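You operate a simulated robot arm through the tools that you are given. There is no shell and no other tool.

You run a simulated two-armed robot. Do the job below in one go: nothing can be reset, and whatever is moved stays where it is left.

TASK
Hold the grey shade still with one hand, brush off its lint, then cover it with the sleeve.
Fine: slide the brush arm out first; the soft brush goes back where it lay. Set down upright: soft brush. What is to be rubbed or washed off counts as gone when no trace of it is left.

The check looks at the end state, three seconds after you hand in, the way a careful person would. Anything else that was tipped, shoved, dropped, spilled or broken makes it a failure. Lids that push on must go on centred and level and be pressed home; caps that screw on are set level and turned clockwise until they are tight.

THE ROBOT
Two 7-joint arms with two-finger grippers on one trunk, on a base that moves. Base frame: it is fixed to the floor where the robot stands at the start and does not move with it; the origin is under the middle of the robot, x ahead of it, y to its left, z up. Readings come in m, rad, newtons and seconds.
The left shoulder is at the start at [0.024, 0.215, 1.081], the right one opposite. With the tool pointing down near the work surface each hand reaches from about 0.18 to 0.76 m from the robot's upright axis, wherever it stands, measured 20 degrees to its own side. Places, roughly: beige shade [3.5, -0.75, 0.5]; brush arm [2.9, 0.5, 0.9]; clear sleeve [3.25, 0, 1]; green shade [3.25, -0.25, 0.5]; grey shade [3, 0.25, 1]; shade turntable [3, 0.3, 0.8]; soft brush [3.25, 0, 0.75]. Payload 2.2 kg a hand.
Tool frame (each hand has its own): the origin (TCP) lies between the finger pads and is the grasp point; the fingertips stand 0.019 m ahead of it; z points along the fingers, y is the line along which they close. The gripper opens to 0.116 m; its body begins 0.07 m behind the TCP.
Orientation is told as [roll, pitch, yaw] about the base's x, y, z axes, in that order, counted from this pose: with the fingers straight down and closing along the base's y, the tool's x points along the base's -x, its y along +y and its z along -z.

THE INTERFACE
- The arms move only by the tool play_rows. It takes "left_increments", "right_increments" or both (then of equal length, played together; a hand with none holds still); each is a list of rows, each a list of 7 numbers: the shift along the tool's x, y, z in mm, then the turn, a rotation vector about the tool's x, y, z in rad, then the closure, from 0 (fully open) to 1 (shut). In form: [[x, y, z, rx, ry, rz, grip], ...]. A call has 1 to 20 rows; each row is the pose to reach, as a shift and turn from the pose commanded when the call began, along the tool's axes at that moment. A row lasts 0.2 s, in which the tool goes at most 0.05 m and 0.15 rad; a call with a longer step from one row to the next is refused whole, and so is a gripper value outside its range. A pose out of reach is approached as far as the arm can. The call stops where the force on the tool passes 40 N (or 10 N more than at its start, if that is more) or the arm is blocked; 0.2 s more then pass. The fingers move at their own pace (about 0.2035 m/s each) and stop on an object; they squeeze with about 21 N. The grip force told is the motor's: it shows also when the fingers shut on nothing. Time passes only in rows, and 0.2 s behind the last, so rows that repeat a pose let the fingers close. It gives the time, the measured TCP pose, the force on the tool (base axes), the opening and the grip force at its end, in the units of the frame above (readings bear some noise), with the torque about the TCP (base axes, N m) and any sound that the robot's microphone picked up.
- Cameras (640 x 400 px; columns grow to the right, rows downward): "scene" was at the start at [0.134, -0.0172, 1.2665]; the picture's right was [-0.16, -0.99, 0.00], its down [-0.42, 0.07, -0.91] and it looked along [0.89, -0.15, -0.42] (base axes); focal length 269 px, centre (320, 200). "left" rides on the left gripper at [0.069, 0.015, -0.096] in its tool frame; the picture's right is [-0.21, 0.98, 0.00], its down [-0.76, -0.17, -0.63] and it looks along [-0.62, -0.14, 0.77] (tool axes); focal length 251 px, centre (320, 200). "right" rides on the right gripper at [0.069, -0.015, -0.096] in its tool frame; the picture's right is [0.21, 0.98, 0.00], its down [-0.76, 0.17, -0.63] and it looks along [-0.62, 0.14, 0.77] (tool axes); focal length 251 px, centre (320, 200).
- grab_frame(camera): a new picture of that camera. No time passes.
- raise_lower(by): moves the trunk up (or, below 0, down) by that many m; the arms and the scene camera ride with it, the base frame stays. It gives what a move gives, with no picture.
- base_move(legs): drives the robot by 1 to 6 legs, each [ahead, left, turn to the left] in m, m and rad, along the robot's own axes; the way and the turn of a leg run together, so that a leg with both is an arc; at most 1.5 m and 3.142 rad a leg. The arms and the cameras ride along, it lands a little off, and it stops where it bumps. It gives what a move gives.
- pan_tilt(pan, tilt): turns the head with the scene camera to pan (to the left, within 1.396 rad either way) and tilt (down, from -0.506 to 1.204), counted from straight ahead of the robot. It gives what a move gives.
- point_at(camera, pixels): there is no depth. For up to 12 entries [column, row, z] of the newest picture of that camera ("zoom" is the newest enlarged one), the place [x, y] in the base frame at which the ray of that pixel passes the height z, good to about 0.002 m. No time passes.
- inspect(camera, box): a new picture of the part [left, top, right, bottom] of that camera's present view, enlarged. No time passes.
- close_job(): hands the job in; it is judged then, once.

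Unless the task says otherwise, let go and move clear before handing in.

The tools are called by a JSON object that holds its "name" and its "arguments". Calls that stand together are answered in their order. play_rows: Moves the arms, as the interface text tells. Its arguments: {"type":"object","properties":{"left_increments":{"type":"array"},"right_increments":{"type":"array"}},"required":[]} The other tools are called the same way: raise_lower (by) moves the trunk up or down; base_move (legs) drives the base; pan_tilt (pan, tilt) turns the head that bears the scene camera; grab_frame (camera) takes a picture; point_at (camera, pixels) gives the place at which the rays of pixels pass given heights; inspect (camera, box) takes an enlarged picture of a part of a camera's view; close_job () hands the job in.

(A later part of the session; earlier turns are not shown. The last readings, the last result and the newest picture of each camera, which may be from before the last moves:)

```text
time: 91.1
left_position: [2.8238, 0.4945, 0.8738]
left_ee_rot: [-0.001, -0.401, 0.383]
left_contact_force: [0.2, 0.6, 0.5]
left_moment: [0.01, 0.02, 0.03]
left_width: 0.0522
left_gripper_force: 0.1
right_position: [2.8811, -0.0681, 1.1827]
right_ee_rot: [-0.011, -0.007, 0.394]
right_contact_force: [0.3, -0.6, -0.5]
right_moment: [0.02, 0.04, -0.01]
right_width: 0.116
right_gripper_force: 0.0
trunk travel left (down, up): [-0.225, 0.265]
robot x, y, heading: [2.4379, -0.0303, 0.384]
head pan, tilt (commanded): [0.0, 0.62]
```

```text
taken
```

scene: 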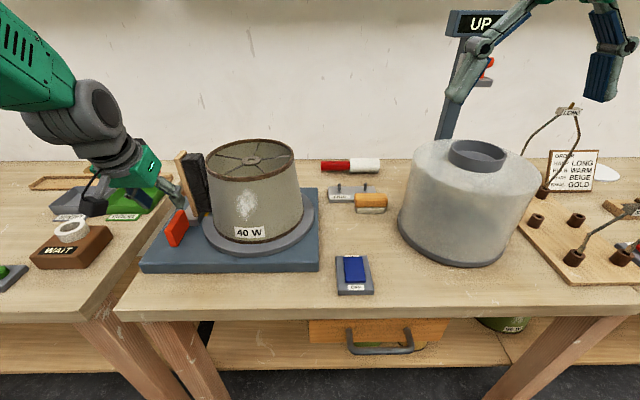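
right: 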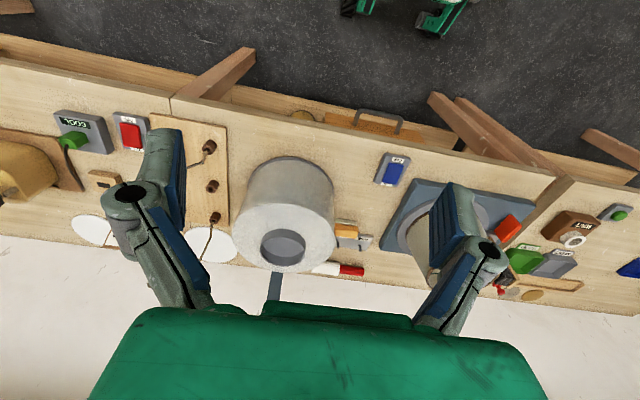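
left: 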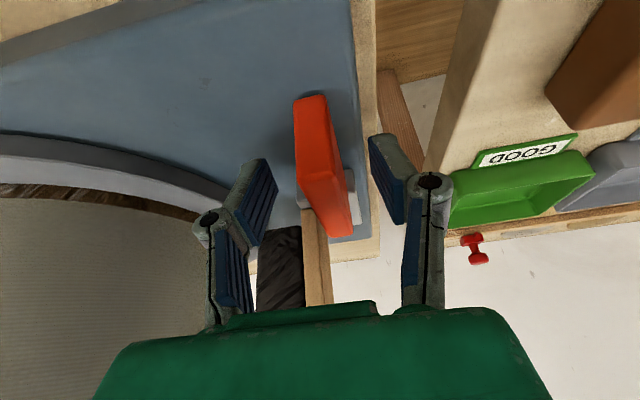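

It's released cleanly, with the tab between open fingers. I'll lift up and back while returning upright.

{"name": "play_rows", "arguments": {"left_increments": [[0, 0, -8, 0, 0, 0, 0.55], [1, 0, -25, 0, 0, 0, 0.55], [3, 0, -50, 0, 0.02, 0, 0.5], [6, 0, -85, 0, 0.12, 0, 0.4], [9, 0, -118, 0, 0.22, 0, 0.3], [12, 0, -146, 0, 0.32, 0, 0.2], [14, 0, -162, 0, 0.38, 0, 0.1], [15, 0, -169, 0, 0.4, 0, 0]]}}

{"name": "grab_frame", "arguments": {"camera": "left"}}

{"name": "grab_frame", "arguments": {"camera": "scene"}}

{"name": "inspect", "arguments": {"camera": "scene", "box": [310, 140, 430, 310]}}

```text
time: 92.9
left_position: [2.7484, 0.4655, 1.0223]
left_ee_rot: [-0.004, -0.001, 0.384]
left_contact_force: [-0.4, 0.7, -0.3]
left_moment: [0.0, 0.01, 0.01]
left_width: 0.1159
left_gripper_force: 0.1
right_position: [2.8805, -0.0656, 1.1852]
right_ee_rot: [-0.012, -0.006, 0.396]
right_contact_force: [0.7, -0.3, -0.9]
right_moment: [-0.04, -0.05, 0.01]
right_width: 0.1162
right_gripper_force: 0.2
trunk travel left (down, up): [-0.225, 0.265]
robot x, y, heading: [2.4374, -0.0286, 0.389]
head pan, tilt (commanded): [0.0, 0.62]
```

```text
taken
```

left: 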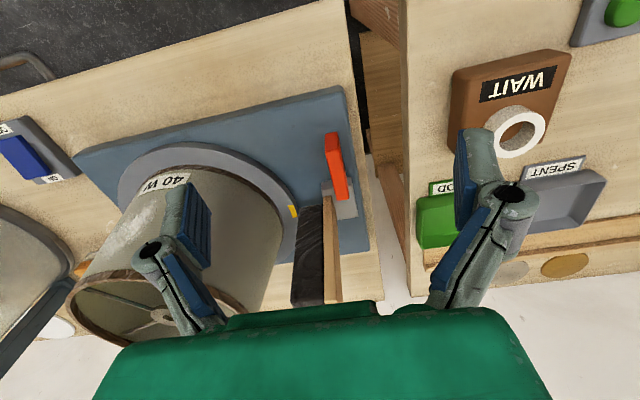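

```text
taken
```

scene: 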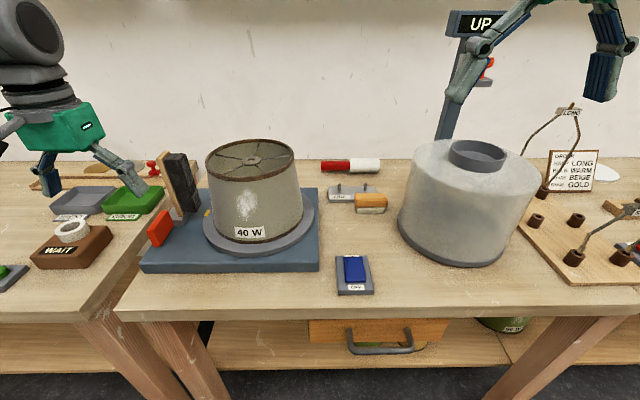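

```text
2.35 times, centred on (370, 225) of scene
```

zoom: 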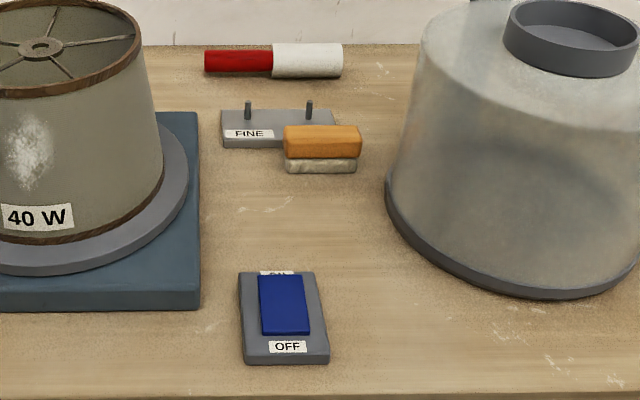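

The brush arm is now parked outward with a clear gap to the shade. Next is the soft brush at (371,203); I'll measure it in the scene view and bring the right hand's camera over.

{"name": "point_at", "arguments": {"camera": "scene", "pixels": [[356, 211, 0.79], [386, 211, 0.79], [356, 194, 0.83], [386, 194, 0.83], [356, 207, 0.83], [386, 206, 0.83], [328, 200, 0.79], [339, 293, 0.79], [372, 293, 0.79], [144, 271, 0.79], [318, 270, 0.79], [318, 189, 0.83]]}}

{"name": "play_rows", "arguments": {"right_increments": [[-3, 2, 4, 0, 0, 0, 0], [-10, 6, 15, 0, 0, 0, 0], [-22, 14, 33, 0, 0, 0, 0], [-36, 22, 54, 0, 0, 0, 0], [-50, 31, 76, 0, 0, 0, 0], [-64, 40, 96, 0, 0, 0, 0], [-74, 46, 110, 0, 0, 0, 0], [-78, 49, 118, 0, 0, 0, 0], [-80, 50, 120, 0, 0, 0, 0]]}}

{"name": "grab_frame", "arguments": {"camera": "right"}}

```text
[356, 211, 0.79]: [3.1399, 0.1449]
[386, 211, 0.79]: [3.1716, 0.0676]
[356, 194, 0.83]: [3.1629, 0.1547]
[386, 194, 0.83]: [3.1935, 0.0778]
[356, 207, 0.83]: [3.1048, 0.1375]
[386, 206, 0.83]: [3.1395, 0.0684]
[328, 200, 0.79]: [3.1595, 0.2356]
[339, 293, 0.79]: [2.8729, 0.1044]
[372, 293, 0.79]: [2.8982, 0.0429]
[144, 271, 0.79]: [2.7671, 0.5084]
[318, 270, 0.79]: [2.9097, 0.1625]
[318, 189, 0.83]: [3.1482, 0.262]
```

```text
time: 94.9
left_position: [2.7485, 0.4674, 1.0231]
left_ee_rot: [-0.003, -0.001, 0.382]
left_contact_force: [0.1, -0.4, 0.4]
left_moment: [0.01, -0.02, 0.04]
left_width: 0.1163
left_gripper_force: 0.0
right_position: [2.9366, 0.013, 1.0644]
right_ee_rot: [-0.013, -0.006, 0.394]
right_contact_force: [0.1, -0.9, 0.1]
right_moment: [0.0, -0.01, -0.01]
right_width: 0.1159
right_gripper_force: 0.0
trunk travel left (down, up): [-0.225, 0.265]
robot x, y, heading: [2.4398, -0.0288, 0.388]
head pan, tilt (commanded): [0.0, 0.62]
```

```text
taken
```

right: 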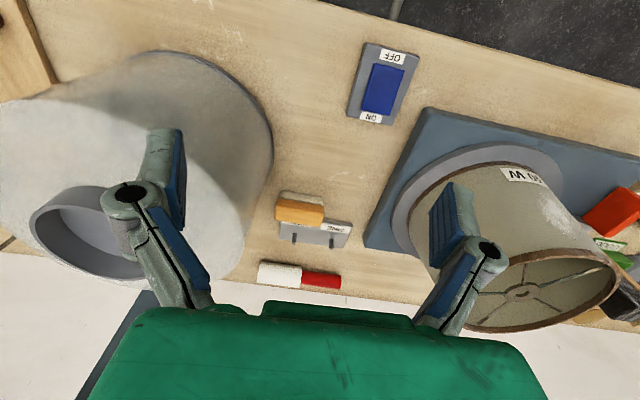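

The brush shows at (298,208) in the right-hand view. I'll enlarge it and triangulate with the scene view.

{"name": "inspect", "arguments": {"camera": "right", "box": [240, 170, 360, 300]}}

{"name": "inspect", "arguments": {"camera": "scene", "box": [320, 150, 400, 230]}}

```text
3.08 times, centred on (300, 235) of right
```

zoom: 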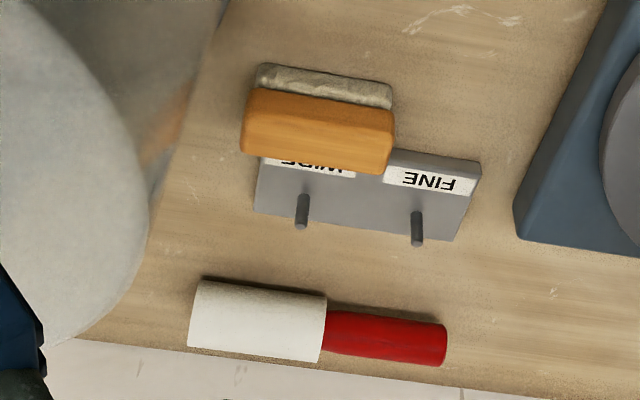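

```text
5.00 times, centred on (360, 190) of scene
```

zoom: 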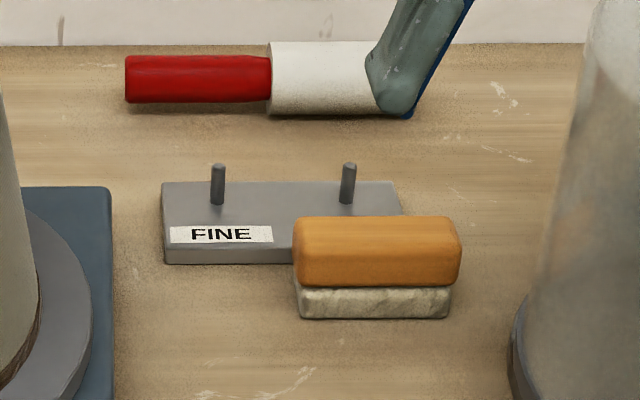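

I'll get numbers for the brush's edges from both cameras.

{"name": "grab_frame", "arguments": {"camera": "right"}}

{"name": "point_at", "arguments": {"camera": "right", "pixels": [[281.2, 191.5, 0.78], [281.2, 191.5, 0.79], [323.7, 197.7, 0.78], [323.7, 197.7, 0.79], [274, 219.4, 0.82], [274, 219.4, 0.84], [322.1, 226.2, 0.82], [322.1, 226.2, 0.84]]}}

{"name": "point_at", "arguments": {"camera": "scene", "pixels": [[355.8, 213.4, 0.78], [355.8, 213.4, 0.79], [385.8, 213.8, 0.78], [385.8, 213.8, 0.79], [355.5, 193.6, 0.82], [355.5, 193.6, 0.84], [387.4, 193.6, 0.82], [387.4, 193.6, 0.84]]}}

```text
taken
```

right: 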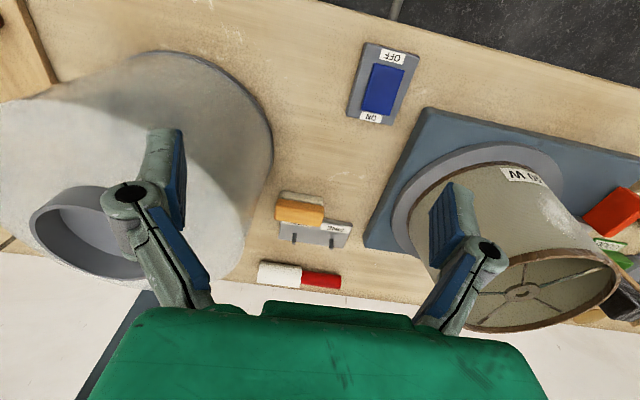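

```text
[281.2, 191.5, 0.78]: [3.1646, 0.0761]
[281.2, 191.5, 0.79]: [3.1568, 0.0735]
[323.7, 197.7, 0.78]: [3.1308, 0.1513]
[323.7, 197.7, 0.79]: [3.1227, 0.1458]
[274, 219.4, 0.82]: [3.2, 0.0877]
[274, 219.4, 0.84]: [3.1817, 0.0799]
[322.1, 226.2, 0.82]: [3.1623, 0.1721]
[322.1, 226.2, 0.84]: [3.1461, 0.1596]
```

```text
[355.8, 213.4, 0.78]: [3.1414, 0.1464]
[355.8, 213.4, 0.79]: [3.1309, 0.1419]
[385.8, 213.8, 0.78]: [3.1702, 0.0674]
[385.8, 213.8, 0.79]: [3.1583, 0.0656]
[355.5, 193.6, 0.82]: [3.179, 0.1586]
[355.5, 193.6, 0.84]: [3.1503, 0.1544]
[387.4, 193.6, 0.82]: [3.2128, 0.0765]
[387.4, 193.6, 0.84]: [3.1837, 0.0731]
```

The brush measures about 0.086 × 0.03 × 0.05 m, centred near (3.153, 0.112), with its top at z≈0.84 and roughly 3.5 cm of gap to the sleeve. I'll grip across its short side, so the hand must turn 90° with its camera facing left. I'll turn it here, in clear air.

{"name": "play_rows", "arguments": {"right_increments": [[0, 0, 0, 0, 0, 0.05, 0], [0, 0, 0, 0, 0, 0.15, 0], [0, 0, 0, 0, 0, 0.29, 0], [0, 0, 0, 0, 0, 0.43, 0], [0, 0, 0, 0, 0, 0.57, 0], [0, 0, 0, 0, 0, 0.71, 0], [0, 0, 0, 0, 0, 0.85, 0], [0, 0, 0, 0, 0, 0.99, 0], [0, 0, 0, 0, 0, 1.13, 0], [0, 0, 0, 0, 0, 1.27, 0], [0, 0, 0, 0, 0, 1.41, 0], [0, 0, 0, 0, 0, 1.52, 0], [0, 0, 0, 0, 0, 1.57, 0], [0, 0, 0, 0, 0, 1.57, 0]]}}

{"name": "grab_frame", "arguments": {"camera": "right"}}

{"name": "grab_frame", "arguments": {"camera": "scene"}}

```text
time: 97.9
left_position: [2.7482, 0.4655, 1.0217]
left_ee_rot: [-0.003, -0.001, 0.385]
left_contact_force: [0.2, 0.4, -0.3]
left_moment: [0.01, 0.0, 0.04]
left_width: 0.1159
left_gripper_force: 0.0
right_position: [2.9393, 0.0095, 1.0709]
right_ee_rot: [0.012, 0.006, -1.183]
right_contact_force: [-0.3, -0.3, -0.1]
right_moment: [-0.01, 0.0, 0.0]
right_width: 0.116
right_gripper_force: 0.1
trunk travel left (down, up): [-0.225, 0.265]
robot x, y, heading: [2.4373, -0.0294, 0.386]
head pan, tilt (commanded): [0.0, 0.62]
```

```text
taken
```

right: 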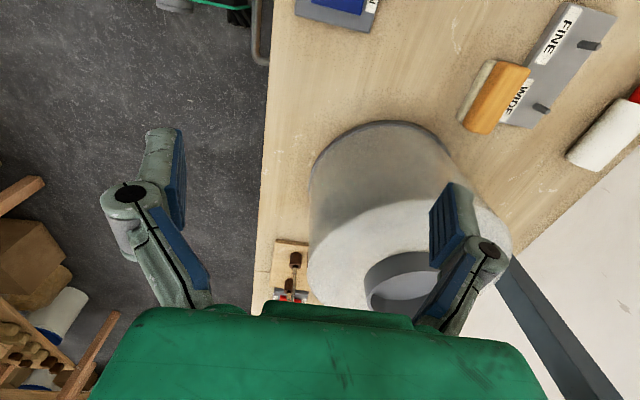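

```text
taken
```

scene: 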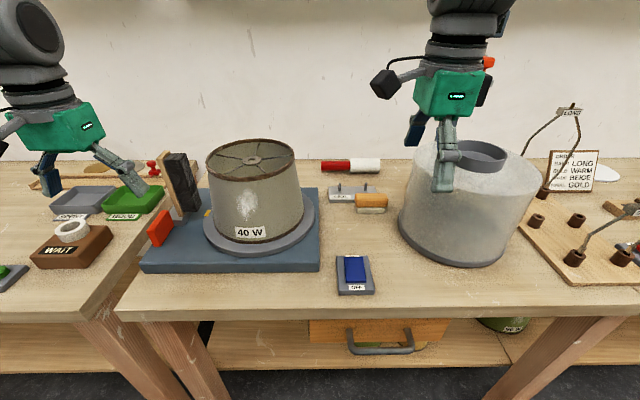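

The hand turned fine. Before going down near the sleeve I need its exact position and size, so I'll measure its rim and the brush in both views.

{"name": "point_at", "arguments": {"camera": "scene", "pixels": [[398, 228, 0.79], [402, 240, 0.79], [420, 257, 0.79], [458, 268, 0.79], [490, 262, 0.79], [505, 245, 0.79], [411, 165, 1.0], [537, 165, 1.0], [475, 140, 1.03], [451, 152, 1.03], [506, 152, 1.03], [478, 174, 1.0]]}}

{"name": "inspect", "arguments": {"camera": "right", "box": [270, 0, 640, 320]}}

```text
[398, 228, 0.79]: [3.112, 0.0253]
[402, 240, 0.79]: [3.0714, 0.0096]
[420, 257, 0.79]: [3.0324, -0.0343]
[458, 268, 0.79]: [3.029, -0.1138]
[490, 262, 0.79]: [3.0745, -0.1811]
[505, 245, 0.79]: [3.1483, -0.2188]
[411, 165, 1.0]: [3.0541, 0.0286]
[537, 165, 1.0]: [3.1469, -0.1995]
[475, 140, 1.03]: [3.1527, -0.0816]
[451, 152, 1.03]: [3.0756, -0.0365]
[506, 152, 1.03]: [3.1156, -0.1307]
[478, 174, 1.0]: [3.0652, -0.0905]
```

```text
1.25 times, centred on (455, 160) of right
```

zoom: 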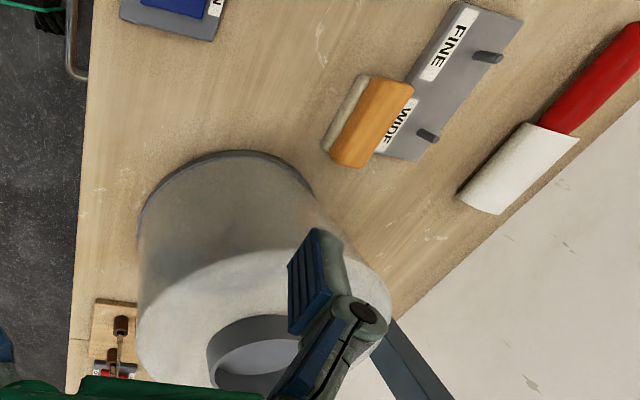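

The sleeve's base circle fits a centre near (3.14,-0.095) with radius about 0.12, leaving roughly 7 cm beside the brush's centre. I'll double-check the brush position in this second view.

{"name": "point_at", "arguments": {"camera": "zoom", "pixels": [[413, 85, 0.84], [375, 168, 0.84], [413, 85, 0.83], [375, 168, 0.83], [330, 155, 0.83], [362, 76, 0.83], [323, 143, 0.79], [352, 76, 0.79], [430, 137, 0.8], [383, 155, 0.8], [408, 158, 0.8], [200, 155, 0.79]]}}

{"name": "inspect", "arguments": {"camera": "right", "box": [440, 20, 640, 160]}}

```text
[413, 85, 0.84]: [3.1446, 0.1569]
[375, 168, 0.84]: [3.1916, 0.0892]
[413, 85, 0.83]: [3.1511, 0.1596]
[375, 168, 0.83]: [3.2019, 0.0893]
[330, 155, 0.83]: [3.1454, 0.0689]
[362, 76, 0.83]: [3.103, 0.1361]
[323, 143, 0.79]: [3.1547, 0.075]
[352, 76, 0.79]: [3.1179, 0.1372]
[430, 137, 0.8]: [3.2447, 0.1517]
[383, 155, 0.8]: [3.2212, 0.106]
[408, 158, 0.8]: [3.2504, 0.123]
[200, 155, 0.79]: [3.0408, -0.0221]
```

```text
2.86 times, centred on (540, 90) of right
```

zoom: 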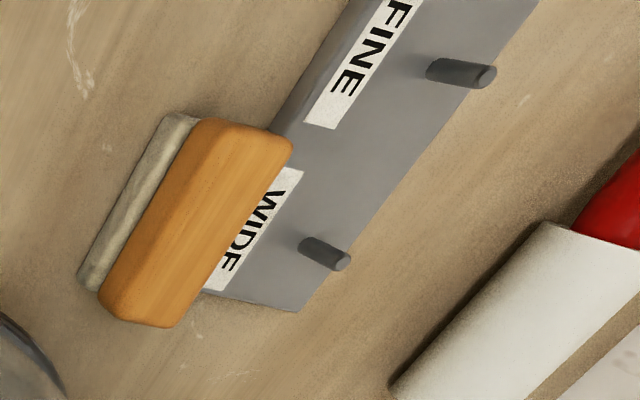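

{"name": "point_at", "arguments": {"camera": "zoom", "pixels": [[292, 145, 0.84], [178, 325, 0.84], [292, 145, 0.83], [178, 325, 0.83], [165, 116, 0.79], [78, 276, 0.79], [165, 116, 0.8], [78, 276, 0.8], [100, 292, 0.82], [200, 120, 0.82], [305, 245, 0.8], [300, 311, 0.8]]}}

```text
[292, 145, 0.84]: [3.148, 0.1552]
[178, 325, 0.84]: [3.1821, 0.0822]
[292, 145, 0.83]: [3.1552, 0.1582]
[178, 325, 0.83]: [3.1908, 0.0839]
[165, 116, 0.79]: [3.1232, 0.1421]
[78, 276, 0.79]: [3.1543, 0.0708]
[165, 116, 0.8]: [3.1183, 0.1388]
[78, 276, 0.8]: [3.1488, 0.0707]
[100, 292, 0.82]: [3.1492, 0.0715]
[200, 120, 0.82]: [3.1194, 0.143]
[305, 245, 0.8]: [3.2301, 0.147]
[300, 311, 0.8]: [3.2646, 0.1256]
```

All views agree on the brush: centre about (3.151, 0.111), turned 0.40 rad. I'll carry the right hand over it, half-closed, and stop above it to check.

{"name": "play_rows", "arguments": {"right_increments": [[1, 8, 0, 0, 0, 0, 0.2], [4, 30, 0, 0, 0, 0, 0.4], [7, 65, 0, 0, 0, 0, 0.57], [11, 105, 5, 0, 0, 0, 0.57], [15, 145, 15, 0, 0, 0, 0.57], [18, 180, 32, 0, 0, 0, 0.57], [20, 208, 58, 0, 0, 0, 0.57], [21, 225, 88, 0, 0, 0, 0.57], [21, 232, 115, 0, 0, 0, 0.57], [21, 234, 133, 0, 0, 0, 0.57], [21, 234, 141, 0, 0, 0, 0.57], [21, 234, 141, 0, 0, 0, 0.57]]}}

{"name": "grab_frame", "arguments": {"camera": "right"}}

{"name": "grab_frame", "arguments": {"camera": "scene"}}

```text
time: 100.5
left_position: [2.7488, 0.4664, 1.0222]
left_ee_rot: [-0.003, -0.003, 0.385]
left_contact_force: [0.0, 0.4, -0.1]
left_moment: [0.01, -0.01, 0.02]
left_width: 0.1162
left_gripper_force: 0.1
right_position: [3.1428, 0.1153, 0.9252]
right_ee_rot: [0.007, -0.014, -1.174]
right_contact_force: [-0.1, 0.1, 0.8]
right_moment: [-0.03, 0.0, 0.02]
right_width: 0.0498
right_gripper_force: 0.1
right hand out of reach, approached as far as the arm can: row 8, 9, 10, 11, 12
trunk travel left (down, up): [-0.225, 0.265]
robot x, y, heading: [2.4395, -0.0283, 0.382]
head pan, tilt (commanded): [0.0, 0.62]
```

```text
taken
```

right: 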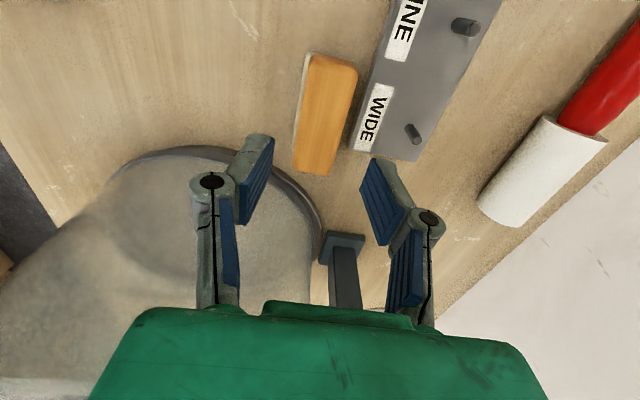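

```text
taken
```

scene: 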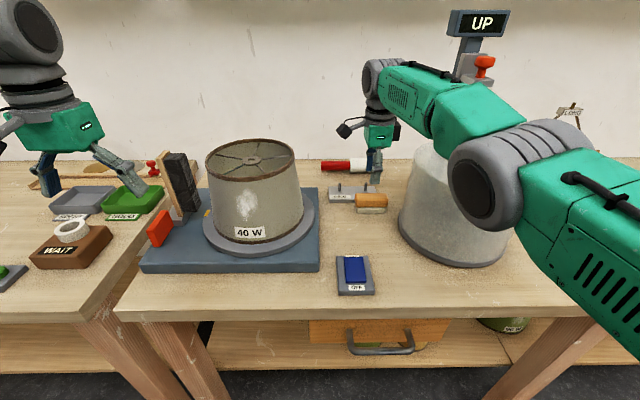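

The arm is fully stretched here (rows 8-12 out of reach), so I must stand closer. I'll lift both hands and drive 0.12 m further in.

{"name": "play_rows", "arguments": {"left_increments": [[3, 0, -3, 0, 0, 0, 0], [10, 0, -12, 0, 0, 0, 0], [22, 0, -27, 0, 0, 0, 0], [36, 0, -45, 0, 0, 0, 0], [50, 0, -63, 0, 0, 0, 0], [64, 0, -80, 0, 0, 0, 0], [74, 0, -92, 0, 0, 0, 0], [78, 0, -98, 0, 0, 0, 0], [80, 0, -100, 0, 0, 0, 0]], "right_increments": [[0, -1, -5, 0, 0, 0, 0.57], [0, -5, -20, 0, 0, 0, 0.57], [0, -12, -45, 0, 0, 0, 0.57], [0, -25, -72, 0, 0, 0, 0.57], [0, -40, -100, 0, 0, 0, 0.57], [0, -58, -125, 0, 0, 0, 0.57], [0, -75, -140, 0, 0, 0, 0.57], [0, -90, -148, 0, 0, 0, 0.57], [0, -100, -150, 0, 0, 0, 0.57]]}}

{"name": "base_move", "arguments": {"legs": [[0.12, 0, 0]]}}

{"name": "pan_tilt", "arguments": {"pan": 0.0, "tilt": 0.8}}

{"name": "pan_tilt", "arguments": {"pan": 0.0, "tilt": 0.8}}

{"name": "grab_frame", "arguments": {"camera": "scene"}}

```text
time: 102.5
left_position: [2.6731, 0.4406, 1.1217]
left_ee_rot: [-0.006, -0.004, 0.382]
left_contact_force: [-0.5, 0.4, 0.0]
left_moment: [0.01, -0.02, 0.0]
left_width: 0.1161
left_gripper_force: 0.0
right_position: [3.098, 0.1184, 1.0872]
right_ee_rot: [0.005, -0.015, -1.174]
right_contact_force: [-1.1, -0.9, 0.9]
right_moment: [0.0, 0.02, 0.01]
right_width: 0.0501
right_gripper_force: 0.1
right hand out of reach, approached as far as the arm can: row 3, 4, 5, 6, 7, 8, 9
trunk travel left (down, up): [-0.225, 0.265]
robot x, y, heading: [2.4398, -0.0331, 0.383]
head pan, tilt (commanded): [0.0, 0.62]
```

```text
time: 103.7
left_position: [2.7837, 0.4814, 1.1219]
left_ee_rot: [-0.001, -0.002, 0.384]
left_contact_force: [-0.2, -0.1, 0.1]
left_moment: [0.01, 0.03, 0.02]
left_width: 0.1163
left_gripper_force: 0.1
right_position: [3.2102, 0.1584, 1.0887]
right_ee_rot: [0.003, -0.013, -1.176]
right_contact_force: [0.4, -0.6, -0.1]
right_moment: [0.05, 0.03, 0.0]
right_width: 0.0499
right_gripper_force: 0.1
trunk travel left (down, up): [-0.225, 0.265]
robot x, y, heading: [2.5468, 0.0154, 0.386]
head pan, tilt (commanded): [0.0, 0.62]
```

```text
time: 104.4
left_position: [2.781, 0.4811, 1.1234]
left_ee_rot: [-0.003, -0.006, 0.382]
left_contact_force: [-0.6, -0.7, -1.0]
left_moment: [0.03, 0.01, -0.02]
left_width: 0.1162
left_gripper_force: 0.0
right_position: [3.2083, 0.1605, 1.09]
right_ee_rot: [0.007, -0.014, -1.176]
right_contact_force: [0.7, 0.0, -1.0]
right_moment: [-0.06, -0.03, -0.02]
right_width: 0.0499
right_gripper_force: 0.0
trunk travel left (down, up): [-0.225, 0.265]
robot x, y, heading: [2.544, 0.0133, 0.388]
head pan, tilt (commanded): [0.0, 0.799]
```

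```text
time: 105.0
left_position: [2.7802, 0.4818, 1.1226]
left_ee_rot: [-0.004, -0.006, 0.385]
left_contact_force: [-0.6, 1.2, 0.1]
left_moment: [0.01, 0.0, -0.01]
left_width: 0.1161
left_gripper_force: 0.1
right_position: [3.2084, 0.1615, 1.0903]
right_ee_rot: [0.007, -0.013, -1.176]
right_contact_force: [0.2, -0.1, 0.6]
right_moment: [-0.07, 0.01, 0.03]
right_width: 0.0499
right_gripper_force: 0.0
trunk travel left (down, up): [-0.225, 0.265]
robot x, y, heading: [2.5451, 0.0139, 0.386]
head pan, tilt (commanded): [0.0, 0.799]
```

```text
taken
```

scene: 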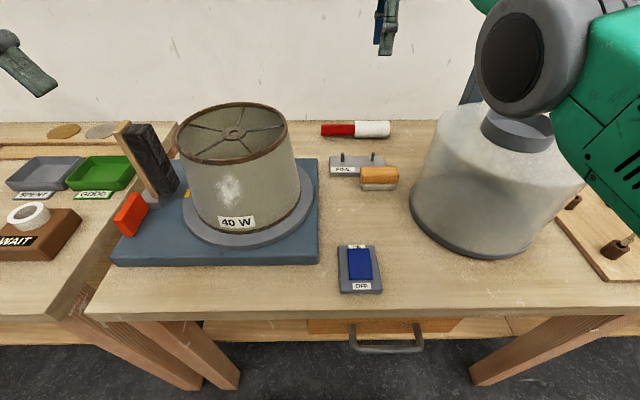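

The base fits here without bumping (now at (2.545, 0.014)), but the right elbow hangs low over the sleeve at (515,65). I'll raise the trunk 0.15 m so the arm comes in from above.

{"name": "raise_lower", "arguments": {"by": 0.15}}

{"name": "pan_tilt", "arguments": {"pan": -0.2, "tilt": 0.75}}

{"name": "pan_tilt", "arguments": {"pan": -0.2, "tilt": 0.75}}

{"name": "grab_frame", "arguments": {"camera": "scene"}}

{"name": "grab_frame", "arguments": {"camera": "right"}}

```text
time: 106.8
left_position: [2.782, 0.4826, 1.2722]
left_ee_rot: [-0.003, -0.006, 0.384]
left_contact_force: [0.2, -0.8, 0.4]
left_moment: [0.03, 0.02, -0.04]
left_width: 0.1159
left_gripper_force: 0.0
right_position: [3.2078, 0.1607, 1.2391]
right_ee_rot: [0.005, -0.013, -1.175]
right_contact_force: [0.2, 0.6, 0.7]
right_moment: [0.01, 0.0, 0.01]
right_width: 0.0498
right_gripper_force: 0.0
trunk travel left (down, up): [-0.375, 0.115]
robot x, y, heading: [2.5437, 0.0127, 0.385]
head pan, tilt (commanded): [0.0, 0.799]
```

```text
time: 107.5
left_position: [2.781, 0.481, 1.273]
left_ee_rot: [-0.004, -0.006, 0.385]
left_contact_force: [0.5, -0.2, -0.1]
left_moment: [-0.01, 0.03, -0.01]
left_width: 0.1164
left_gripper_force: 0.1
right_position: [3.2092, 0.1609, 1.2394]
right_ee_rot: [0.004, -0.014, -1.176]
right_contact_force: [-0.9, -0.8, 0.2]
right_moment: [0.01, -0.03, -0.02]
right_width: 0.0498
right_gripper_force: 0.1
trunk travel left (down, up): [-0.375, 0.115]
robot x, y, heading: [2.55, 0.0114, 0.382]
head pan, tilt (commanded): [-0.201, 0.75]
```

```text
time: 108.1
left_position: [2.7807, 0.4805, 1.2721]
left_ee_rot: [-0.003, -0.005, 0.382]
left_contact_force: [0.2, -0.1, 0.2]
left_moment: [0.01, 0.0, 0.0]
left_width: 0.116
left_gripper_force: 0.0
right_position: [3.209, 0.1605, 1.2392]
right_ee_rot: [0.007, -0.015, -1.176]
right_contact_force: [0.0, 0.6, -0.7]
right_moment: [-0.02, 0.02, 0.05]
right_width: 0.0499
right_gripper_force: 0.0
trunk travel left (down, up): [-0.375, 0.115]
robot x, y, heading: [2.551, 0.0118, 0.385]
head pan, tilt (commanded): [-0.201, 0.75]
```

```text
taken
```

scene: 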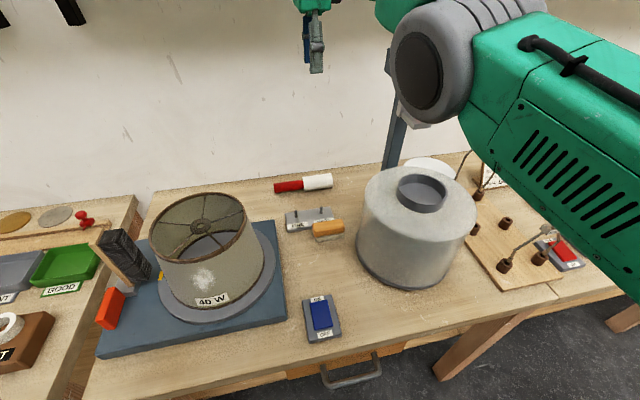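

```text
taken
```

right: 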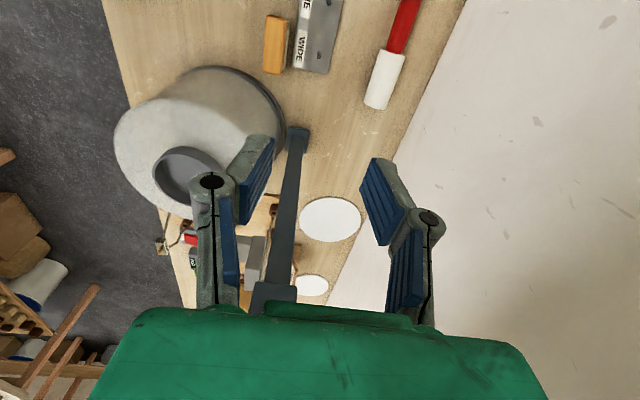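

The trunk is up and steady. Before moving I'll locate the UP post, which stands between my forearm and the sleeve.

{"name": "point_at", "arguments": {"camera": "right", "pixels": [[299, 132, 0.79], [297, 150, 0.85], [282, 72, 0.79], [186, 160, 1.02], [155, 180, 1.02], [222, 178, 1.02], [200, 70, 0.79], [115, 140, 1.0]]}}

{"name": "point_at", "arguments": {"camera": "scene", "pixels": [[398, 190, 1.02], [445, 190, 1.02], [421, 176, 1.02], [421, 212, 1.02], [362, 190, 1.0], [477, 207, 1.0], [385, 165, 0.79], [357, 250, 0.79], [400, 290, 0.79], [449, 275, 0.79]]}}

{"name": "inspect", "arguments": {"camera": "scene", "box": [270, 120, 490, 310]}}

```text
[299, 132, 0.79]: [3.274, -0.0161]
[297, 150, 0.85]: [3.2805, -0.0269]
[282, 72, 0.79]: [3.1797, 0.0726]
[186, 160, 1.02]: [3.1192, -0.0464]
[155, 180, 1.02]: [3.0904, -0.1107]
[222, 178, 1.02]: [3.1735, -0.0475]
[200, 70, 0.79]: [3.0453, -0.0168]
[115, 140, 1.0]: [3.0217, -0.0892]
```

```text
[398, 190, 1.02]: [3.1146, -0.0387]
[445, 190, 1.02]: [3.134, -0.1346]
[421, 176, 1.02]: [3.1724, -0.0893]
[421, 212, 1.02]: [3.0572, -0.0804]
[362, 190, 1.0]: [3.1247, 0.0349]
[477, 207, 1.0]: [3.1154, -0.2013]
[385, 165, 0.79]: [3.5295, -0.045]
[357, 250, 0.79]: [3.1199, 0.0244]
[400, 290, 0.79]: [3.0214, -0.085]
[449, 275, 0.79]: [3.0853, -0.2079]
```

```text
2.11 times, centred on (380, 215) of scene
```

zoom: 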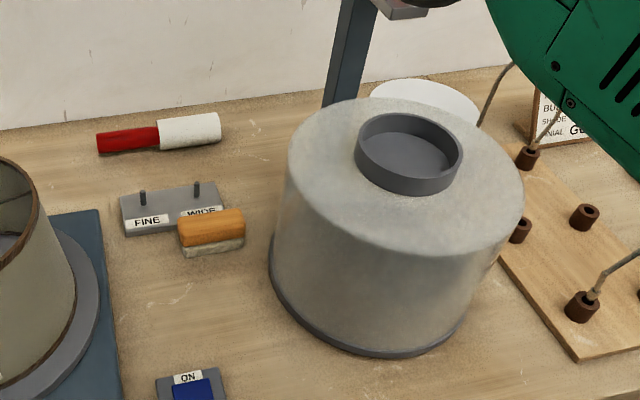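

The post's foot is at about (3.277,-0.02) and its sign reaches z≈1.27, close to my right elbow. I'll look at that clearance from the scene camera before moving the arm.

{"name": "pan_tilt", "arguments": {"pan": -0.25, "tilt": 0.2}}

{"name": "grab_frame", "arguments": {"camera": "scene"}}

{"name": "grab_frame", "arguments": {"camera": "left"}}

```text
time: 109.1
left_position: [2.7815, 0.4813, 1.2725]
left_ee_rot: [-0.003, -0.004, 0.381]
left_contact_force: [-0.8, 0.3, 0.4]
left_moment: [-0.01, 0.04, 0.04]
left_width: 0.1159
left_gripper_force: 0.1
right_position: [3.2087, 0.1596, 1.2401]
right_ee_rot: [0.007, -0.014, -1.176]
right_contact_force: [1.1, 0.1, 1.1]
right_moment: [0.01, -0.03, 0.03]
right_width: 0.0499
right_gripper_force: 0.1
trunk travel left (down, up): [-0.375, 0.115]
robot x, y, heading: [2.5462, 0.0164, 0.38]
head pan, tilt (commanded): [-0.25, 0.201]
```

```text
taken
```

scene: 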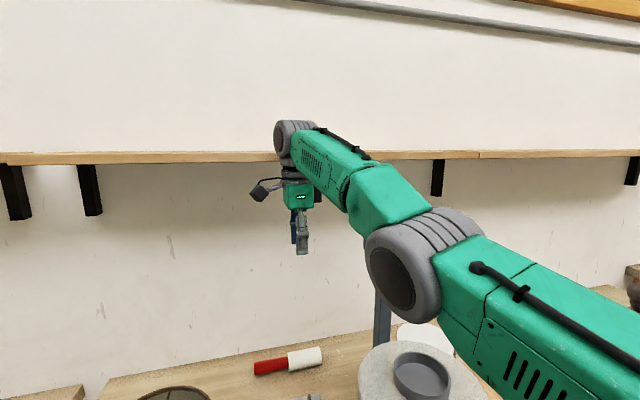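

```text
taken
```

left: 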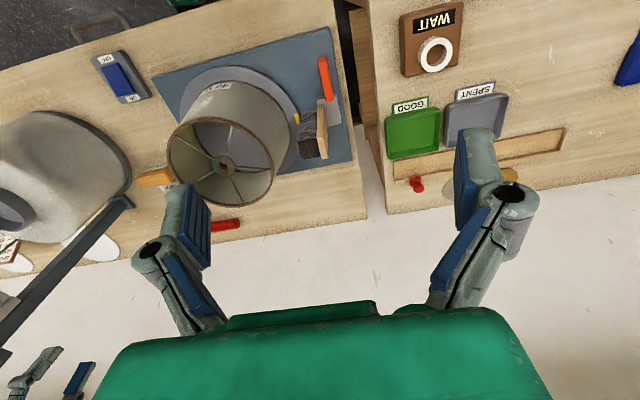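

The wrist is high and the elbow is in front of the sleeve. Standing 0.15 m further left would keep the right arm clear of the sleeve during the brush pick, so I'll shift there and let it settle.

{"name": "base_move", "arguments": {"legs": [[0, 0.15, 0]]}}

{"name": "pan_tilt", "arguments": {"pan": 0.6, "tilt": 0.7}}

{"name": "pan_tilt", "arguments": {"pan": -0.3, "tilt": 0.7}}

{"name": "pan_tilt", "arguments": {"pan": -0.3, "tilt": 0.7}}

{"name": "pan_tilt", "arguments": {"pan": -0.3, "tilt": 0.7}}

{"name": "grab_frame", "arguments": {"camera": "scene"}}

{"name": "grab_frame", "arguments": {"camera": "right"}}

```text
time: 110.5
left_position: [2.742, 0.5813, 1.2832]
left_ee_rot: [0.029, -0.009, 0.381]
left_contact_force: [2.0, -1.3, 1.1]
left_moment: [0.1, 0.18, -0.01]
left_width: 0.116
left_gripper_force: 0.1
right_position: [3.1712, 0.2607, 1.239]
right_ee_rot: [0.015, 0.018, -1.177]
right_contact_force: [1.5, -3.2, 1.6]
right_moment: [0.27, 0.14, -0.04]
right_width: 0.05
right_gripper_force: 0.2
trunk travel left (down, up): [-0.375, 0.115]
robot x, y, heading: [2.491, 0.1481, 0.39]
head pan, tilt (commanded): [-0.25, 0.201]
```

```text
time: 111.6
left_position: [2.7038, 0.6547, 1.2656]
left_ee_rot: [-0.033, -0.013, 0.388]
left_contact_force: [0.3, 1.5, -0.3]
left_moment: [-0.03, -0.02, -0.01]
left_width: 0.116
left_gripper_force: 0.0
right_position: [3.1317, 0.3367, 1.2506]
right_ee_rot: [0.025, -0.041, -1.169]
right_contact_force: [-0.6, 2.4, 2.6]
right_moment: [-0.18, -0.08, 0.01]
right_width: 0.0498
right_gripper_force: 0.0
trunk travel left (down, up): [-0.375, 0.115]
robot x, y, heading: [2.4905, 0.1572, 0.389]
head pan, tilt (commanded): [0.6, 0.7]
```

```text
time: 112.8
left_position: [2.7194, 0.6197, 1.2675]
left_ee_rot: [-0.007, 0.001, 0.385]
left_contact_force: [-0.3, -0.3, -0.5]
left_moment: [-0.02, -0.02, -0.01]
left_width: 0.1158
left_gripper_force: 0.0
right_position: [3.1528, 0.2942, 1.2239]
right_ee_rot: [-0.062, -0.032, -1.193]
right_contact_force: [0.2, -0.2, -0.4]
right_moment: [0.01, 0.02, -0.02]
right_width: 0.0499
right_gripper_force: 0.1
trunk travel left (down, up): [-0.375, 0.115]
robot x, y, heading: [2.492, 0.1456, 0.39]
head pan, tilt (commanded): [-0.3, 0.7]
```

```text
time: 113.4
left_position: [2.7015, 0.6597, 1.2639]
left_ee_rot: [-0.037, -0.013, 0.387]
left_contact_force: [-0.8, 0.6, -0.1]
left_moment: [-0.08, -0.05, 0.01]
left_width: 0.1158
left_gripper_force: 0.0
right_position: [3.1282, 0.3407, 1.2523]
right_ee_rot: [0.026, -0.044, -1.171]
right_contact_force: [-1.6, 1.8, 1.7]
right_moment: [-0.17, -0.09, 0.03]
right_width: 0.0502
right_gripper_force: 0.1
trunk travel left (down, up): [-0.375, 0.115]
robot x, y, heading: [2.4895, 0.157, 0.389]
head pan, tilt (commanded): [-0.3, 0.7]
```

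```text
time: 114.0
left_position: [2.7394, 0.5758, 1.2855]
left_ee_rot: [0.029, -0.021, 0.38]
left_contact_force: [0.8, -0.9, 1.9]
left_moment: [0.07, 0.14, 0.02]
left_width: 0.116
left_gripper_force: 0.2
right_position: [3.1696, 0.2545, 1.239]
right_ee_rot: [0.009, 0.015, -1.18]
right_contact_force: [2.2, -2.9, 0.7]
right_moment: [0.22, 0.16, -0.02]
right_width: 0.0499
right_gripper_force: 0.0
trunk travel left (down, up): [-0.375, 0.115]
robot x, y, heading: [2.4976, 0.1393, 0.39]
head pan, tilt (commanded): [-0.3, 0.7]
```

```text
taken
```

scene: 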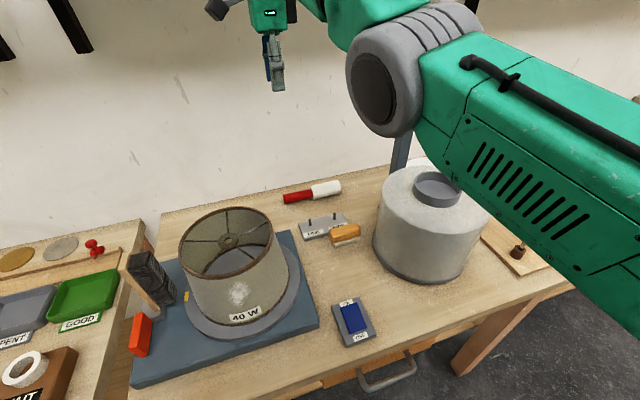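

```text
taken
```

right: 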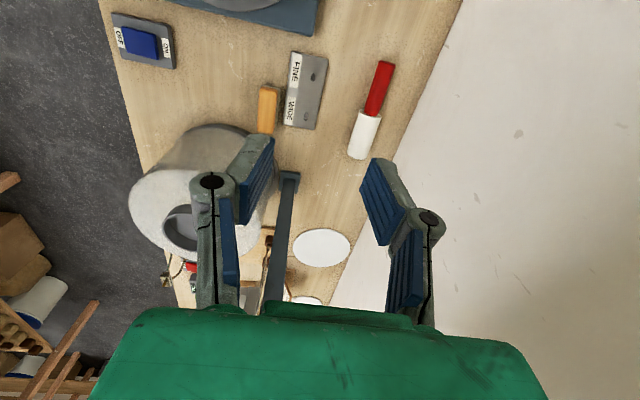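

The sideways drive set off the sway again, and the stretched right arm feeds it. I'll bring the right hand down and nearer into a bent posture, then let the sway die away.

{"name": "play_rows", "arguments": {"right_increments": [[-3, -4, 4, 0, 0, 0, 0.57], [-10, -13, 15, 0, 0, 0, 0.57], [-22, -28, 34, 0, 0, 0, 0.57], [-36, -47, 56, 0, 0, 0, 0.57], [-52, -67, 80, 0, 0, 0, 0.57], [-66, -86, 103, 0, 0, 0, 0.57], [-78, -101, 122, 0, 0, 0, 0.57], [-86, -112, 135, 0, 0, 0, 0.57], [-90, -116, 140, 0, 0, 0, 0.57]]}}

{"name": "pan_tilt", "arguments": {"pan": 1.2, "tilt": 0.7}}

{"name": "pan_tilt", "arguments": {"pan": -1.2, "tilt": 0.7}}

{"name": "pan_tilt", "arguments": {"pan": 1.2, "tilt": 0.7}}

{"name": "pan_tilt", "arguments": {"pan": -1.2, "tilt": 0.7}}

{"name": "pan_tilt", "arguments": {"pan": 1.2, "tilt": 0.7}}

{"name": "pan_tilt", "arguments": {"pan": -0.3, "tilt": 0.7}}

{"name": "pan_tilt", "arguments": {"pan": -0.3, "tilt": 0.7}}

{"name": "grab_frame", "arguments": {"camera": "scene"}}

```text
time: 116.0
left_position: [2.7117, 0.6276, 1.2738]
left_ee_rot: [-0.011, -0.019, 0.385]
left_contact_force: [-0.4, -0.2, 1.2]
left_moment: [0.04, -0.02, 0.01]
left_width: 0.1161
left_gripper_force: 0.0
right_position: [3.2032, 0.2655, 1.1455]
right_ee_rot: [0.025, -0.023, -1.176]
right_contact_force: [-0.6, -1.2, 0.8]
right_moment: [0.0, -0.02, 0.0]
right_width: 0.0497
right_gripper_force: 0.0
right hand out of reach, approached as far as the arm can: row 1, 2, 3, 4, 5, 6, 7, 8, 9
trunk travel left (down, up): [-0.375, 0.115]
robot x, y, heading: [2.4926, 0.1482, 0.392]
head pan, tilt (commanded): [-0.3, 0.7]
```

```text
time: 117.6
left_position: [2.7419, 0.5752, 1.2884]
left_ee_rot: [0.026, -0.026, 0.378]
left_contact_force: [1.6, -2.0, 1.6]
left_moment: [0.22, 0.18, 0.03]
left_width: 0.1163
left_gripper_force: 0.0
right_position: [3.2324, 0.2184, 1.1358]
right_ee_rot: [0.023, 0.016, -1.181]
right_contact_force: [1.1, -2.6, -0.4]
right_moment: [0.3, 0.07, 0.01]
right_width: 0.0498
right_gripper_force: 0.1
trunk travel left (down, up): [-0.375, 0.115]
robot x, y, heading: [2.4977, 0.1419, 0.386]
head pan, tilt (commanded): [1.201, 0.7]
```

```text
time: 119.8
left_position: [2.7011, 0.6662, 1.2607]
left_ee_rot: [-0.04, -0.013, 0.387]
left_contact_force: [0.4, -0.4, 0.1]
left_moment: [-0.05, -0.03, 0.02]
left_width: 0.1163
left_gripper_force: 0.1
right_position: [3.194, 0.3069, 1.1463]
right_ee_rot: [0.02, -0.049, -1.168]
right_contact_force: [-0.6, 2.0, 0.2]
right_moment: [-0.21, -0.07, 0.0]
right_width: 0.0498
right_gripper_force: 0.0
trunk travel left (down, up): [-0.375, 0.115]
robot x, y, heading: [2.4939, 0.1569, 0.393]
head pan, tilt (commanded): [-1.201, 0.7]
```

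```text
time: 122.0
left_position: [2.7329, 0.5842, 1.2768]
left_ee_rot: [-0.024, -0.003, 0.389]
left_contact_force: [0.5, -0.2, 0.1]
left_moment: [0.09, 0.03, -0.01]
left_width: 0.1164
left_gripper_force: 0.0
right_position: [3.2304, 0.2232, 1.1329]
right_ee_rot: [0.011, 0.008, -1.181]
right_contact_force: [0.8, -1.8, 0.7]
right_moment: [0.11, 0.06, -0.02]
right_width: 0.0498
right_gripper_force: 0.0
trunk travel left (down, up): [-0.375, 0.115]
robot x, y, heading: [2.5011, 0.1412, 0.387]
head pan, tilt (commanded): [1.201, 0.7]
```

```text
time: 124.2
left_position: [2.7086, 0.6405, 1.2702]
left_ee_rot: [-0.021, -0.016, 0.383]
left_contact_force: [-1.2, -0.4, 0.2]
left_moment: [0.0, -0.02, 0.01]
left_width: 0.1156
left_gripper_force: 0.0
right_position: [3.1999, 0.2792, 1.146]
right_ee_rot: [0.024, -0.031, -1.172]
right_contact_force: [-0.7, 0.2, 0.5]
right_moment: [-0.08, -0.06, 0.0]
right_width: 0.0498
right_gripper_force: 0.0
trunk travel left (down, up): [-0.375, 0.115]
robot x, y, heading: [2.4909, 0.1554, 0.391]
head pan, tilt (commanded): [-1.201, 0.7]
```

```text
time: 126.4
left_position: [2.7147, 0.6269, 1.2633]
left_ee_rot: [-0.073, 0.006, 0.395]
left_contact_force: [0.0, -0.3, -0.7]
left_moment: [-0.05, -0.02, 0.0]
left_width: 0.1157
left_gripper_force: 0.0
right_position: [3.2146, 0.258, 1.1352]
right_ee_rot: [-0.006, -0.021, -1.182]
right_contact_force: [0.0, 1.1, -0.3]
right_moment: [-0.04, -0.03, -0.03]
right_width: 0.0497
right_gripper_force: 0.0
trunk travel left (down, up): [-0.375, 0.115]
robot x, y, heading: [2.492, 0.1502, 0.387]
head pan, tilt (commanded): [1.201, 0.7]
```

```text
time: 128.0
left_position: [2.7017, 0.6681, 1.2608]
left_ee_rot: [-0.042, -0.014, 0.388]
left_contact_force: [-1.7, 0.7, -0.4]
left_moment: [-0.13, -0.15, 0.02]
left_width: 0.1161
left_gripper_force: 0.1
right_position: [3.1949, 0.3072, 1.1463]
right_ee_rot: [0.018, -0.05, -1.169]
right_contact_force: [0.0, 2.9, 0.7]
right_moment: [-0.21, 0.01, 0.0]
right_width: 0.0499
right_gripper_force: 0.1
trunk travel left (down, up): [-0.375, 0.115]
robot x, y, heading: [2.4885, 0.1566, 0.386]
head pan, tilt (commanded): [-0.3, 0.7]
```

```text
time: 128.6
left_position: [2.7281, 0.596, 1.28]
left_ee_rot: [0.013, -0.015, 0.384]
left_contact_force: [0.9, 0.1, -0.6]
left_moment: [0.02, 0.02, 0.01]
left_width: 0.1157
left_gripper_force: 0.0
right_position: [3.2213, 0.2391, 1.1368]
right_ee_rot: [0.019, -0.002, -1.174]
right_contact_force: [-1.0, -0.3, -1.3]
right_moment: [0.06, -0.04, -0.04]
right_width: 0.0497
right_gripper_force: 0.0
trunk travel left (down, up): [-0.375, 0.115]
robot x, y, heading: [2.4935, 0.1401, 0.389]
head pan, tilt (commanded): [-0.3, 0.7]
```

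```text
taken
```

scene: 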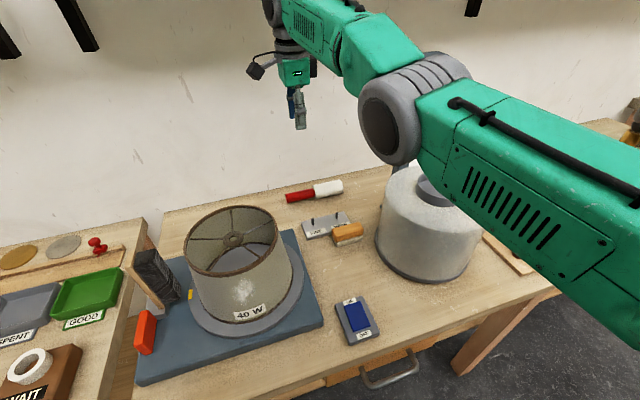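

The right arm got stuck almost straight (rows flagged out of reach even when pulling back), and that also feeds the sway. I'll turn the wrist back while pulling the hand toward the robot so the elbow bends again, and move the left hand to a more relaxed posture.

{"name": "play_rows", "arguments": {"left_increments": [[-2, 0, 4, 0, 0, 0, 0], [-6, 0, 13, 0, 0, 0, 0], [-13, 0, 26, 0, 0, 0, 0], [-20, 0, 40, 0, 0, 0, 0], [-28, 0, 56, 0, 0, 0, 0], [-36, 0, 72, 0, 0, 0, 0], [-44, 0, 88, 0, 0, 0, 0], [-52, 0, 104, 0, 0, 0, 0], [-59, 0, 118, 0, 0, 0, 0], [-65, 0, 130, 0, 0, 0, 0], [-69, 0, 137, 0, 0, 0, 0], [-70, 0, 140, 0, 0, 0, 0]], "right_increments": [[0, -5, 0, 0, 0, -0.05, 0.57], [0, -20, 0, 0, 0, -0.18, 0.57], [0, -40, 0, 0, 0, -0.32, 0.57], [0, -62, 0, 0, 0, -0.46, 0.57], [0, -85, 0, 0, 0, -0.6, 0.57], [0, -108, 0, 0, 0, -0.74, 0.57], [0, -131, 0, 0, 0, -0.88, 0.57], [0, -154, 0, 0, 0, -1.02, 0.57], [0, -174, 0, 0, 0, -1.16, 0.57], [0, -190, 0, 0, 0, -1.3, 0.57], [0, -200, 0, 0, 0, -1.43, 0.57], [0, -205, 0, 0, 0, -1.57, 0.57]]}}

{"name": "grab_frame", "arguments": {"camera": "scene"}}

```text
time: 131.4
left_position: [2.7798, 0.6456, 1.1342]
left_ee_rot: [-0.014, -0.017, 0.383]
left_contact_force: [-0.6, 0.5, 0.1]
left_moment: [-0.05, -0.04, 0.03]
left_width: 0.116
left_gripper_force: 0.0
right_position: [3.174, 0.2952, 1.1844]
right_ee_rot: [-0.028, -0.029, 0.393]
right_contact_force: [-0.8, 0.3, 0.2]
right_moment: [-0.04, -0.11, -0.01]
right_width: 0.0499
right_gripper_force: 0.1
right hand out of reach, approached as far as the arm can: row 1, 2, 3, 4, 5, 6, 7, 8, 9, 10, 11, 12
trunk travel left (down, up): [-0.375, 0.115]
robot x, y, heading: [2.4976, 0.1411, 0.393]
head pan, tilt (commanded): [-0.3, 0.7]
stopped in row 12 (left hand): the arm was blocked; the commanded pose is now the measured one
```

```text
taken
```

scene: 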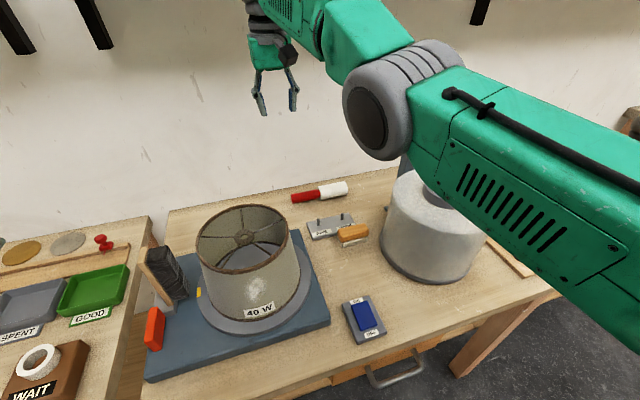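

The right arm is now in an elbow-low posture: the forearm rises to the wrist while the tool points down, so the wrist is at its limit. Pitching the tool toward horizontal should free it; there is clear air around (3.17, 0.30, 1.18) for that.

{"name": "play_rows", "arguments": {"right_increments": [[0, 0, 0, 0, -0.05, 0, 0.57], [0, 0, 0, 0, -0.17, 0, 0.57], [0, 0, 0, 0, -0.31, 0, 0.57], [0, 0, 0, 0, -0.45, 0, 0.57], [0, 0, 0, 0, -0.59, 0, 0.57], [0, 0, 0, 0, -0.73, 0, 0.57], [0, 0, 0, 0, -0.87, 0, 0.57], [0, 0, 0, 0, -1.01, 0, 0.57], [0, 0, 0, 0, -1.14, 0, 0.57], [0, 0, 0, 0, -1.2, 0, 0.57]]}}

{"name": "grab_frame", "arguments": {"camera": "scene"}}

```text
time: 133.6
left_position: [2.7709, 0.657, 1.1324]
left_ee_rot: [-0.022, -0.022, 0.385]
left_contact_force: [-1.1, -0.8, -0.6]
left_moment: [0.08, -0.05, -0.02]
left_width: 0.1159
left_gripper_force: 0.1
right_position: [3.3171, 0.4425, 1.1879]
right_ee_rot: [-0.113, -1.156, 0.481]
right_contact_force: [-4.2, 4.8, 0.7]
right_moment: [-0.18, -0.09, -0.47]
right_width: 0.0025
right_gripper_force: 27.3
right hand out of reach, approached as far as the arm can: row 1, 2, 3, 4, 5, 6, 7, 8, 9, 10
trunk travel left (down, up): [-0.375, 0.115]
robot x, y, heading: [2.4955, 0.1475, 0.389]
head pan, tilt (commanded): [-0.3, 0.7]
stopped in row 10 (right hand): the force on the tool passed its limit at 71 N (the readings are from after the stop); the commanded pose is now the measured one
```

```text
taken
```

scene: 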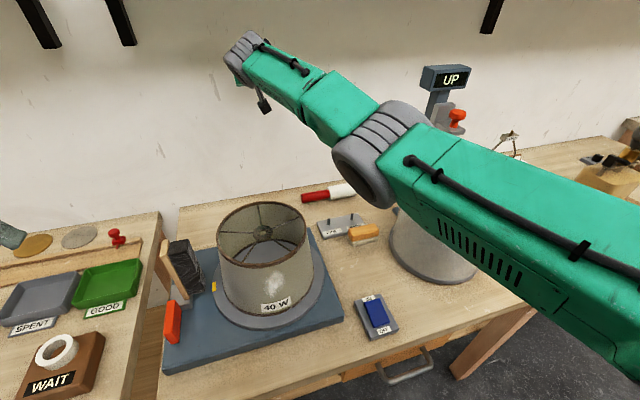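

The right fingers touched the back wall at (3.317, 0.443) and stopped; nothing else was near. The commanded pose is now reset to the real one, so I'll pull the hand straight back from the wall.

{"name": "play_rows", "arguments": {"right_increments": [[2, 0, -5, 0, 0, 0, 0.57], [8, 0, -18, 0, 0, 0, 0.57], [16, 0, -36, 0, 0, 0, 0.57], [26, 0, -58, 0, 0, 0, 0.57], [36, 0, -82, 0, 0, 0, 0.57], [47, 0, -107, 0, 0, 0, 0.57], [58, 0, -131, 0, 0, 0, 0.57], [68, 0, -153, 0, 0, 0, 0.57], [76, 0, -172, 0, 0, 0, 0.57], [81, 0, -183, 0, 0, 0, 0.57]]}}

{"name": "grab_frame", "arguments": {"camera": "scene"}}

```text
time: 133.8
left_position: [2.789, 0.605, 1.1477]
left_ee_rot: [0.027, -0.025, 0.378]
left_contact_force: [1.7, -1.7, 0.2]
left_moment: [0.13, 0.05, 0.01]
left_width: 0.1159
left_gripper_force: 0.1
right_position: [3.3408, 0.3848, 1.179]
right_ee_rot: [0.017, -1.147, 0.344]
right_contact_force: [-15.6, -6.6, -6.8]
right_moment: [-0.4, 0.31, 0.58]
right_width: 0.058
right_gripper_force: 0.5
right hand out of reach, approached as far as the arm can: row 1
trunk travel left (down, up): [-0.375, 0.115]
robot x, y, heading: [2.4942, 0.1429, 0.386]
head pan, tilt (commanded): [-0.3, 0.7]
stopped in row 1 (right hand): the force on the tool passed its limit at 62 N (the readings are from after the stop); the commanded pose is now the measured one
```

```text
taken
```

scene: 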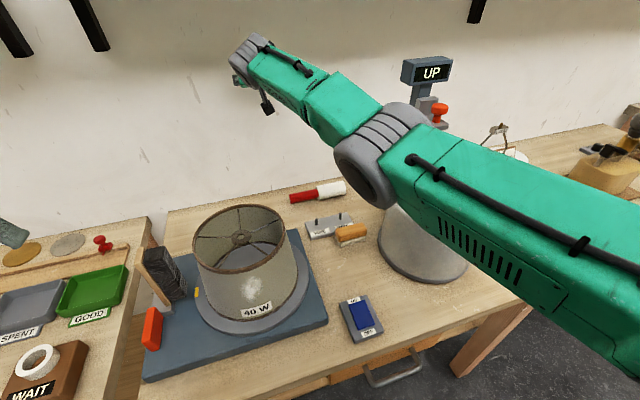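

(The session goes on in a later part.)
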